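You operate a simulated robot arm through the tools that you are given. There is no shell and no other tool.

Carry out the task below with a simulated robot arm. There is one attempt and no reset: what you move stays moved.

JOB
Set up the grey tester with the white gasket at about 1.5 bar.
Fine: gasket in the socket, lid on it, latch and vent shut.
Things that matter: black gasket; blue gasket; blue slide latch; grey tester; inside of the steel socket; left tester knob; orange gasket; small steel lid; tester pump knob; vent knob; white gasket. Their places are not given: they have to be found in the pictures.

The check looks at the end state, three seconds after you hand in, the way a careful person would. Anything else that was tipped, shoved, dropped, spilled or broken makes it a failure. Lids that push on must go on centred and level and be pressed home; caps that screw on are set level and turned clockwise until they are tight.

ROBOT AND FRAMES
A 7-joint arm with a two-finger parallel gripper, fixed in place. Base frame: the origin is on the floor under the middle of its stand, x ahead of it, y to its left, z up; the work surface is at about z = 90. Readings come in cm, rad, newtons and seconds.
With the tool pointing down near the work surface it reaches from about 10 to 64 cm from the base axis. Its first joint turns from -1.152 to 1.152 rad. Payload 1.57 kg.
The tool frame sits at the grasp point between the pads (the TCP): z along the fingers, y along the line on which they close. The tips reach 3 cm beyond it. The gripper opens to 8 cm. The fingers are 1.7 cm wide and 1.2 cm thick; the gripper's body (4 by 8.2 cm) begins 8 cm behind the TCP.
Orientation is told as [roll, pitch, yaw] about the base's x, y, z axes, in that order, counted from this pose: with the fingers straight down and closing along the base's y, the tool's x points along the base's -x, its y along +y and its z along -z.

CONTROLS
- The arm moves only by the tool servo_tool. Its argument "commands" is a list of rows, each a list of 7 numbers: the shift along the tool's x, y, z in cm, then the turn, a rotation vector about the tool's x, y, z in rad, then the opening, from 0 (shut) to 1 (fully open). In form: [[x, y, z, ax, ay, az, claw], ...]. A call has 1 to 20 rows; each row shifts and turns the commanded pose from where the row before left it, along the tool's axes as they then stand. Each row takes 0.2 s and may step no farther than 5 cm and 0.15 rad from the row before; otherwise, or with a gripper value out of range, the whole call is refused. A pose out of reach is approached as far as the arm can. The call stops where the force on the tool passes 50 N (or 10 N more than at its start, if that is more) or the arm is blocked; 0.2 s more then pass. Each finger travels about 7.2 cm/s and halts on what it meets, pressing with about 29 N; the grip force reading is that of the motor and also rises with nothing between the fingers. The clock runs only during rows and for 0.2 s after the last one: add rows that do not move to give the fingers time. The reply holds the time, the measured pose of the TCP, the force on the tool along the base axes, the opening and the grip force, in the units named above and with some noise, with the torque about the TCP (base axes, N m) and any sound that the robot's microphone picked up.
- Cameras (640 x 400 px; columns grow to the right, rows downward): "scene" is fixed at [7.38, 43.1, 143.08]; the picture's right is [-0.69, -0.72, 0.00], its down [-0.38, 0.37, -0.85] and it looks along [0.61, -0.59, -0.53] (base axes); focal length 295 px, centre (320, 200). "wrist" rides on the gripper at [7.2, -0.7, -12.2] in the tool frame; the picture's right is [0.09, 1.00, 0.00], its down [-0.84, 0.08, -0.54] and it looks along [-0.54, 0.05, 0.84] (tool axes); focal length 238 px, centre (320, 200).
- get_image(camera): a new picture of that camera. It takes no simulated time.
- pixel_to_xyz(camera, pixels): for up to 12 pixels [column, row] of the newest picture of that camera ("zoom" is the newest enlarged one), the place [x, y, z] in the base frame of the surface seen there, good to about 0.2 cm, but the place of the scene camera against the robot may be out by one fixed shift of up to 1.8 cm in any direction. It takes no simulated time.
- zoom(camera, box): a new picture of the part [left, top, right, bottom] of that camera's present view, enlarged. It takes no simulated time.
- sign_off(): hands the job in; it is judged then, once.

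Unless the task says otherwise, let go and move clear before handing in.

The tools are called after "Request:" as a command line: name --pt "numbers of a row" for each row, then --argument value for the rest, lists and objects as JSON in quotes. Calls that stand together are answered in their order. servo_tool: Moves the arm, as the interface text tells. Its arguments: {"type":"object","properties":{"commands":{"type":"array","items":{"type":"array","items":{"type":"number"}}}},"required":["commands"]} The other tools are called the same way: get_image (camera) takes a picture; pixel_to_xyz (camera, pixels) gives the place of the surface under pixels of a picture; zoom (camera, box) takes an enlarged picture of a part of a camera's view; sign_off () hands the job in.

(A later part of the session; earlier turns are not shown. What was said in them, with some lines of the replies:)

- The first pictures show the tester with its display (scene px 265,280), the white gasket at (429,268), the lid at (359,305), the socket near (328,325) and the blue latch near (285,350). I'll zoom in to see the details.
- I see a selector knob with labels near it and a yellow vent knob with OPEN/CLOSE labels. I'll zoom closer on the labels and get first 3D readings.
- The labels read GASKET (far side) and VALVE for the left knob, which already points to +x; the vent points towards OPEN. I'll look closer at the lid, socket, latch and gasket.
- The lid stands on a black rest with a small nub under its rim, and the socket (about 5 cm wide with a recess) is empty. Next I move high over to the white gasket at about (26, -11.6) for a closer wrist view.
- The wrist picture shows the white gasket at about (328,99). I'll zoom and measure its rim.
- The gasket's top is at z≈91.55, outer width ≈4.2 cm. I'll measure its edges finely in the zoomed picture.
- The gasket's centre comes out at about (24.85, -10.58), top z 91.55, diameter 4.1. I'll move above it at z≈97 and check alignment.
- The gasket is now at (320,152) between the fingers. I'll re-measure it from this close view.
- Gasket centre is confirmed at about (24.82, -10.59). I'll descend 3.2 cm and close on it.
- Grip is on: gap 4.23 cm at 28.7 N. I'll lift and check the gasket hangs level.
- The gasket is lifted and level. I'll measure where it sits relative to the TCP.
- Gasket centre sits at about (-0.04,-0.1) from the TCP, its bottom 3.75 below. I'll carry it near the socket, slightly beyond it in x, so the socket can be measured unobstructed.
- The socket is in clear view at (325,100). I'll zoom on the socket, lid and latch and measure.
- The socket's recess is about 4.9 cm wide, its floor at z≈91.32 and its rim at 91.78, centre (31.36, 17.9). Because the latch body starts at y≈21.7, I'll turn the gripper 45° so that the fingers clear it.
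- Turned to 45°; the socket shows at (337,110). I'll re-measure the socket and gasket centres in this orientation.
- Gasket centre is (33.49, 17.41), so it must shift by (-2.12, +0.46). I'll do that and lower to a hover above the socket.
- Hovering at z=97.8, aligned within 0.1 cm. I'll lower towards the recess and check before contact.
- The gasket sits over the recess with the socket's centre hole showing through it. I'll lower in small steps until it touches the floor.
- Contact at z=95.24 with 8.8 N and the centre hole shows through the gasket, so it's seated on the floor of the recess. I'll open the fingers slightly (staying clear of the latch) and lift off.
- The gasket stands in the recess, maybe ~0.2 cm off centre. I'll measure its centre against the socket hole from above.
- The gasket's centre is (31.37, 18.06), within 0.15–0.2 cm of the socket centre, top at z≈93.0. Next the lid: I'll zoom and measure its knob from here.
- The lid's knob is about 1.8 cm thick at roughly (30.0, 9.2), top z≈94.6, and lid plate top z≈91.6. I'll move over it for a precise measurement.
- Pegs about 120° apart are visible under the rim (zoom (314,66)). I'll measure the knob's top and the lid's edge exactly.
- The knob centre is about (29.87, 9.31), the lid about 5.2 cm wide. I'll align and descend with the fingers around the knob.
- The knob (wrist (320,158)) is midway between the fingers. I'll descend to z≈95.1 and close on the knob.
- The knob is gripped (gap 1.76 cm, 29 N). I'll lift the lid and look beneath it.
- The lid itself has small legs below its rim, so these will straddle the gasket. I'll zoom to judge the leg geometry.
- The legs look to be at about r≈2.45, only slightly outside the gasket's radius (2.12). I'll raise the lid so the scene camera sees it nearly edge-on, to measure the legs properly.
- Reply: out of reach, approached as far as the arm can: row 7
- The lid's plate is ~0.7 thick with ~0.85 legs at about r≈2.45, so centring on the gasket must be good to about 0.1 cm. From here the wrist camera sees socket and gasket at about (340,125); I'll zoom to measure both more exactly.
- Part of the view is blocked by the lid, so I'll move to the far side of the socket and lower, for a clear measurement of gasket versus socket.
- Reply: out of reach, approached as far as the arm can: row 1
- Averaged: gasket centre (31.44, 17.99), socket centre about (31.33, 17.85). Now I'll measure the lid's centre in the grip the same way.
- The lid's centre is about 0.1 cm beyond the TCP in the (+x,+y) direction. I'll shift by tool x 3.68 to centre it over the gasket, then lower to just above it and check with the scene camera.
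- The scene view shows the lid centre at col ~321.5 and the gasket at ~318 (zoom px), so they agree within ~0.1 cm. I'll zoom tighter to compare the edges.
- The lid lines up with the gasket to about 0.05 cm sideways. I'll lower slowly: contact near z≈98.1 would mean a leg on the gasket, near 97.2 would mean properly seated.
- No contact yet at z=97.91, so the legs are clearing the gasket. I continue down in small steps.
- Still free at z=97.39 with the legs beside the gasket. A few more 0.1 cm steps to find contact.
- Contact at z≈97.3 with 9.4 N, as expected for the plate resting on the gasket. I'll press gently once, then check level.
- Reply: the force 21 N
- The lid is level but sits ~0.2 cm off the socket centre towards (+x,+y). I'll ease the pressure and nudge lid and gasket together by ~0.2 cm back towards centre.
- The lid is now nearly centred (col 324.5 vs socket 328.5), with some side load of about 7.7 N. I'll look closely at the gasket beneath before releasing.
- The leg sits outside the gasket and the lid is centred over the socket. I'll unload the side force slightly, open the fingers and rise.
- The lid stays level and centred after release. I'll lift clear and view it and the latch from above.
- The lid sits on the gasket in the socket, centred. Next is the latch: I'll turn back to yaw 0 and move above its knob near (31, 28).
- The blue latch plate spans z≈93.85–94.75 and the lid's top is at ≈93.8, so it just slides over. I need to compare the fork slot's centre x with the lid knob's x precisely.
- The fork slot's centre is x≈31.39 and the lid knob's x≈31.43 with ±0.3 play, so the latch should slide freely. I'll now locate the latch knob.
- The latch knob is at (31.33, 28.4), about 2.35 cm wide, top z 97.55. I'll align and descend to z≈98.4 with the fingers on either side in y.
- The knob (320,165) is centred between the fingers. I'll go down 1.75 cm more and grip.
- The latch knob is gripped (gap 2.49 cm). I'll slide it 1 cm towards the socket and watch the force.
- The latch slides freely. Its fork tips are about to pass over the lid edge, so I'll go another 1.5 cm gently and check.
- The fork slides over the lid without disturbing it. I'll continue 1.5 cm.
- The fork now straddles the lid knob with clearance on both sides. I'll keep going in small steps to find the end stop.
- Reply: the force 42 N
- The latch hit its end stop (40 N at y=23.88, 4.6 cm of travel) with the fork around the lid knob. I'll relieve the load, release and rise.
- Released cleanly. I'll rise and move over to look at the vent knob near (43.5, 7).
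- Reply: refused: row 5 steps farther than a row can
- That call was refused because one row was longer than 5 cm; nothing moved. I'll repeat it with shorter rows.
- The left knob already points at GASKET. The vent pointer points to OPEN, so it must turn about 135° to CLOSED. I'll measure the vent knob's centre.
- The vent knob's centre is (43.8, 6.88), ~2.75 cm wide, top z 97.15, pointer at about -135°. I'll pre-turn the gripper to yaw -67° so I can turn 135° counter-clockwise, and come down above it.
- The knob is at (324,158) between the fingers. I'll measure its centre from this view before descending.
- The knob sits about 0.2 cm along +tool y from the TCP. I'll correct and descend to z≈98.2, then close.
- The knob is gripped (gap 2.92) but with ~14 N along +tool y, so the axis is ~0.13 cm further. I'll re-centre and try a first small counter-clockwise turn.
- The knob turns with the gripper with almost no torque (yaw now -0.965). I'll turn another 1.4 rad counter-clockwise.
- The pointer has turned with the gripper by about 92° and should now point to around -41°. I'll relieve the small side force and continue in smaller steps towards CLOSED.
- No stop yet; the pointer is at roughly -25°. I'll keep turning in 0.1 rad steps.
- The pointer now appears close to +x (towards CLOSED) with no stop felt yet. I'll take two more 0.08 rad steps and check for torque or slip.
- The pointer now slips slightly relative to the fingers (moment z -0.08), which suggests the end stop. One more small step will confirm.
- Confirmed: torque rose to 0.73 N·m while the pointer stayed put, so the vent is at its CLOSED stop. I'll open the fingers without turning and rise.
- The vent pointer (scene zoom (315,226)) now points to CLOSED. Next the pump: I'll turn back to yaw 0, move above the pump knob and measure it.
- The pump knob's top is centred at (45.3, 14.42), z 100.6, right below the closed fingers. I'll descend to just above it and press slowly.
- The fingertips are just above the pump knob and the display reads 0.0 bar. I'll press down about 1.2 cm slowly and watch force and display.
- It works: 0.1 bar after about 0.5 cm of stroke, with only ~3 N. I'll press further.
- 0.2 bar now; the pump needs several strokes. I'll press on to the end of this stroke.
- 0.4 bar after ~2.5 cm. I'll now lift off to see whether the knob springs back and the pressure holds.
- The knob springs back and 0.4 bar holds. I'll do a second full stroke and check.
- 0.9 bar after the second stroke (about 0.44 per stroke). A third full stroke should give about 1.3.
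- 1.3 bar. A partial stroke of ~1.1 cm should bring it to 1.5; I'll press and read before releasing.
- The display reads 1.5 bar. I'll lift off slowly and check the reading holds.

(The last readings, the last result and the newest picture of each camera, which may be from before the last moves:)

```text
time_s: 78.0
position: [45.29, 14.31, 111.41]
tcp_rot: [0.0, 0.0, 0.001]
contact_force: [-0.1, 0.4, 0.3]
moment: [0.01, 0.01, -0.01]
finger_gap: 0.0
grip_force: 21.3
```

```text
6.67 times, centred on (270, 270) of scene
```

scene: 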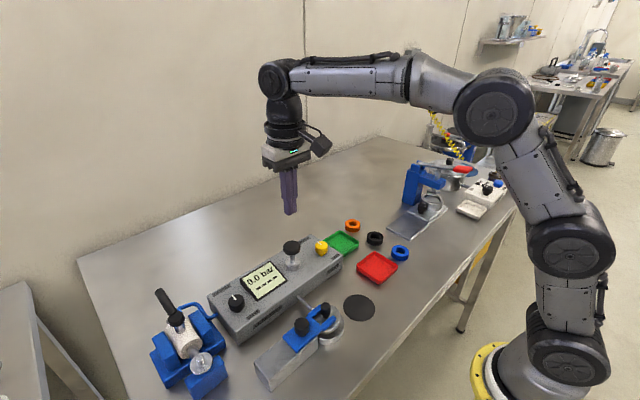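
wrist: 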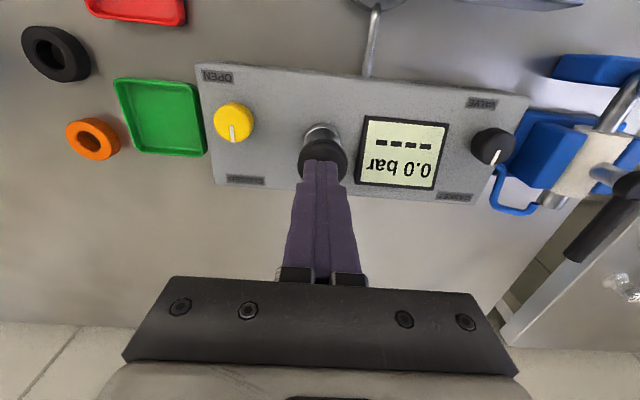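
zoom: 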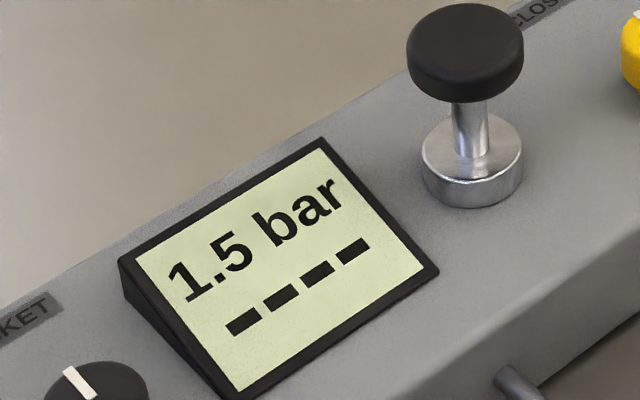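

1.5 bar holds after lifting. I'll move the arm clear to near its start pose, wait a few seconds and re-check everything.

Request:
servo_tool --pt "0 0 -3 0 0 0 0" --pt "0 0 -3 0 0 0 0" --pt "0 0 -3 0 0 0 0" --pt "0 0 -3 0 0 0 0.3" --pt "2.5 0 0 0 0 0 0.5" --pt "2.5 0 0 0 0 0 0.5" --pt "2.5 0 0 0 0 0 0.5" --pt "2.5 0 0 0 0 0 0.5" --pt "0 0 0 0 0 0 0.5" --pt "0 0 0 0 0 0 0.5" --pt "0 0 0 0 0 0 0.5" --pt "0 0 0 0 0 0 0.5" --pt "0 0 0 0 0 0 0.5" --pt "0 0 0 0 0 0 0.5" --pt "0 0 0 0 0 0 0.5" --pt "0 0 0 0 0 0 0.5"

Request:
get_image --camera "scene"

Request:
zoom --camera "scene" --box '[230, 240, 310, 300]'

Request:
zoom --camera "scene" --box '[285, 290, 355, 345]'

Request:
get_image --camera "wrist"

```text
time_s: 81.4
position: [35.11, 14.24, 123.48]
tcp_rot: [0.001, 0.001, 0.001]
contact_force: [0.0, -0.3, -0.7]
moment: [-0.01, 0.0, 0.0]
finger_gap: 3.99
grip_force: 0.0
```

```text
taken
```

scene: 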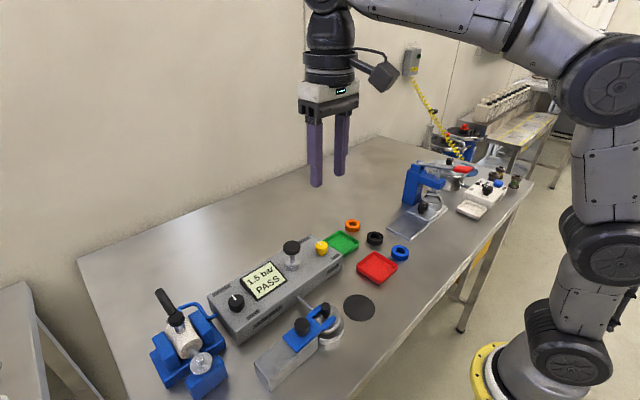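

```text
6.67 times, centred on (270, 270) of scene
```

zoom: 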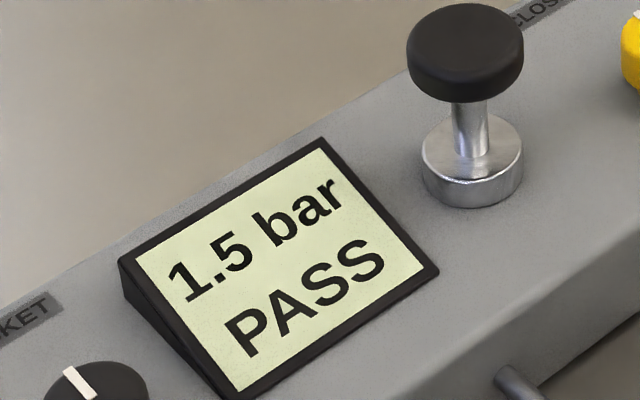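

```text
7.27 times, centred on (320, 318) of scene
```

zoom: 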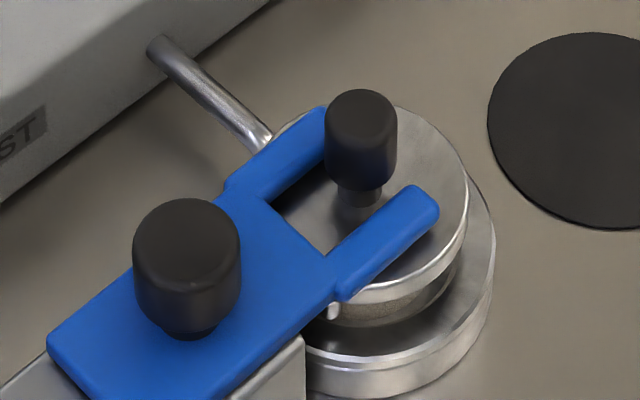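

```text
taken
```

wrist: 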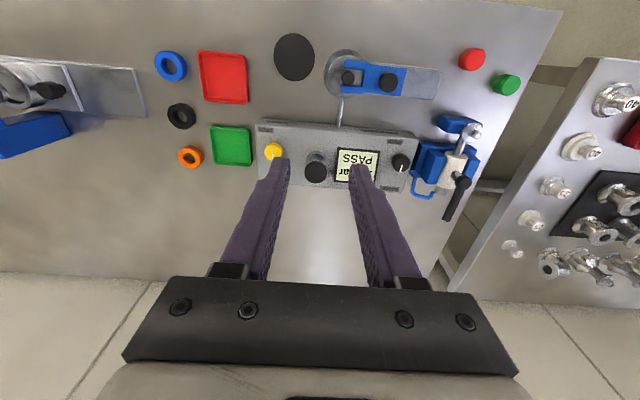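

The display now reads "1.5 bar PASS". The latch fork is around the lid knob, the vent points to CLOSED, and the other gaskets and trays are where they started. The arm is clear, so I'm handing in.

Request:
sign_off

```text
The job is handed in.
```

The grey tester is set up with the white gasket. It held 1.5 bar for about three seconds and then showed **PASS**, and I've handed the job in.

- **Gasket:** the white gasket is in the socket recess, about 0.2 cm off centre when I placed it. I nudged it back towards centre along with the lid.
- **Lid:** it lies level on the gasket and sits within about 0.1 cm of the socket's centre.
- **Latch:** the blue latch is pushed to its end stop, with its fork around the lid knob.
- **Vent:** the yellow knob is turned to its stop and points to CLOSED.
- **Left tester knob:** it already pointed to GASKET, so I left it there.
- **Pressure:** it took three full pump strokes and one partial one to reach 1.5 bar.

The other gaskets and both trays look undisturbed in the last picture, and the arm is clear of the table.
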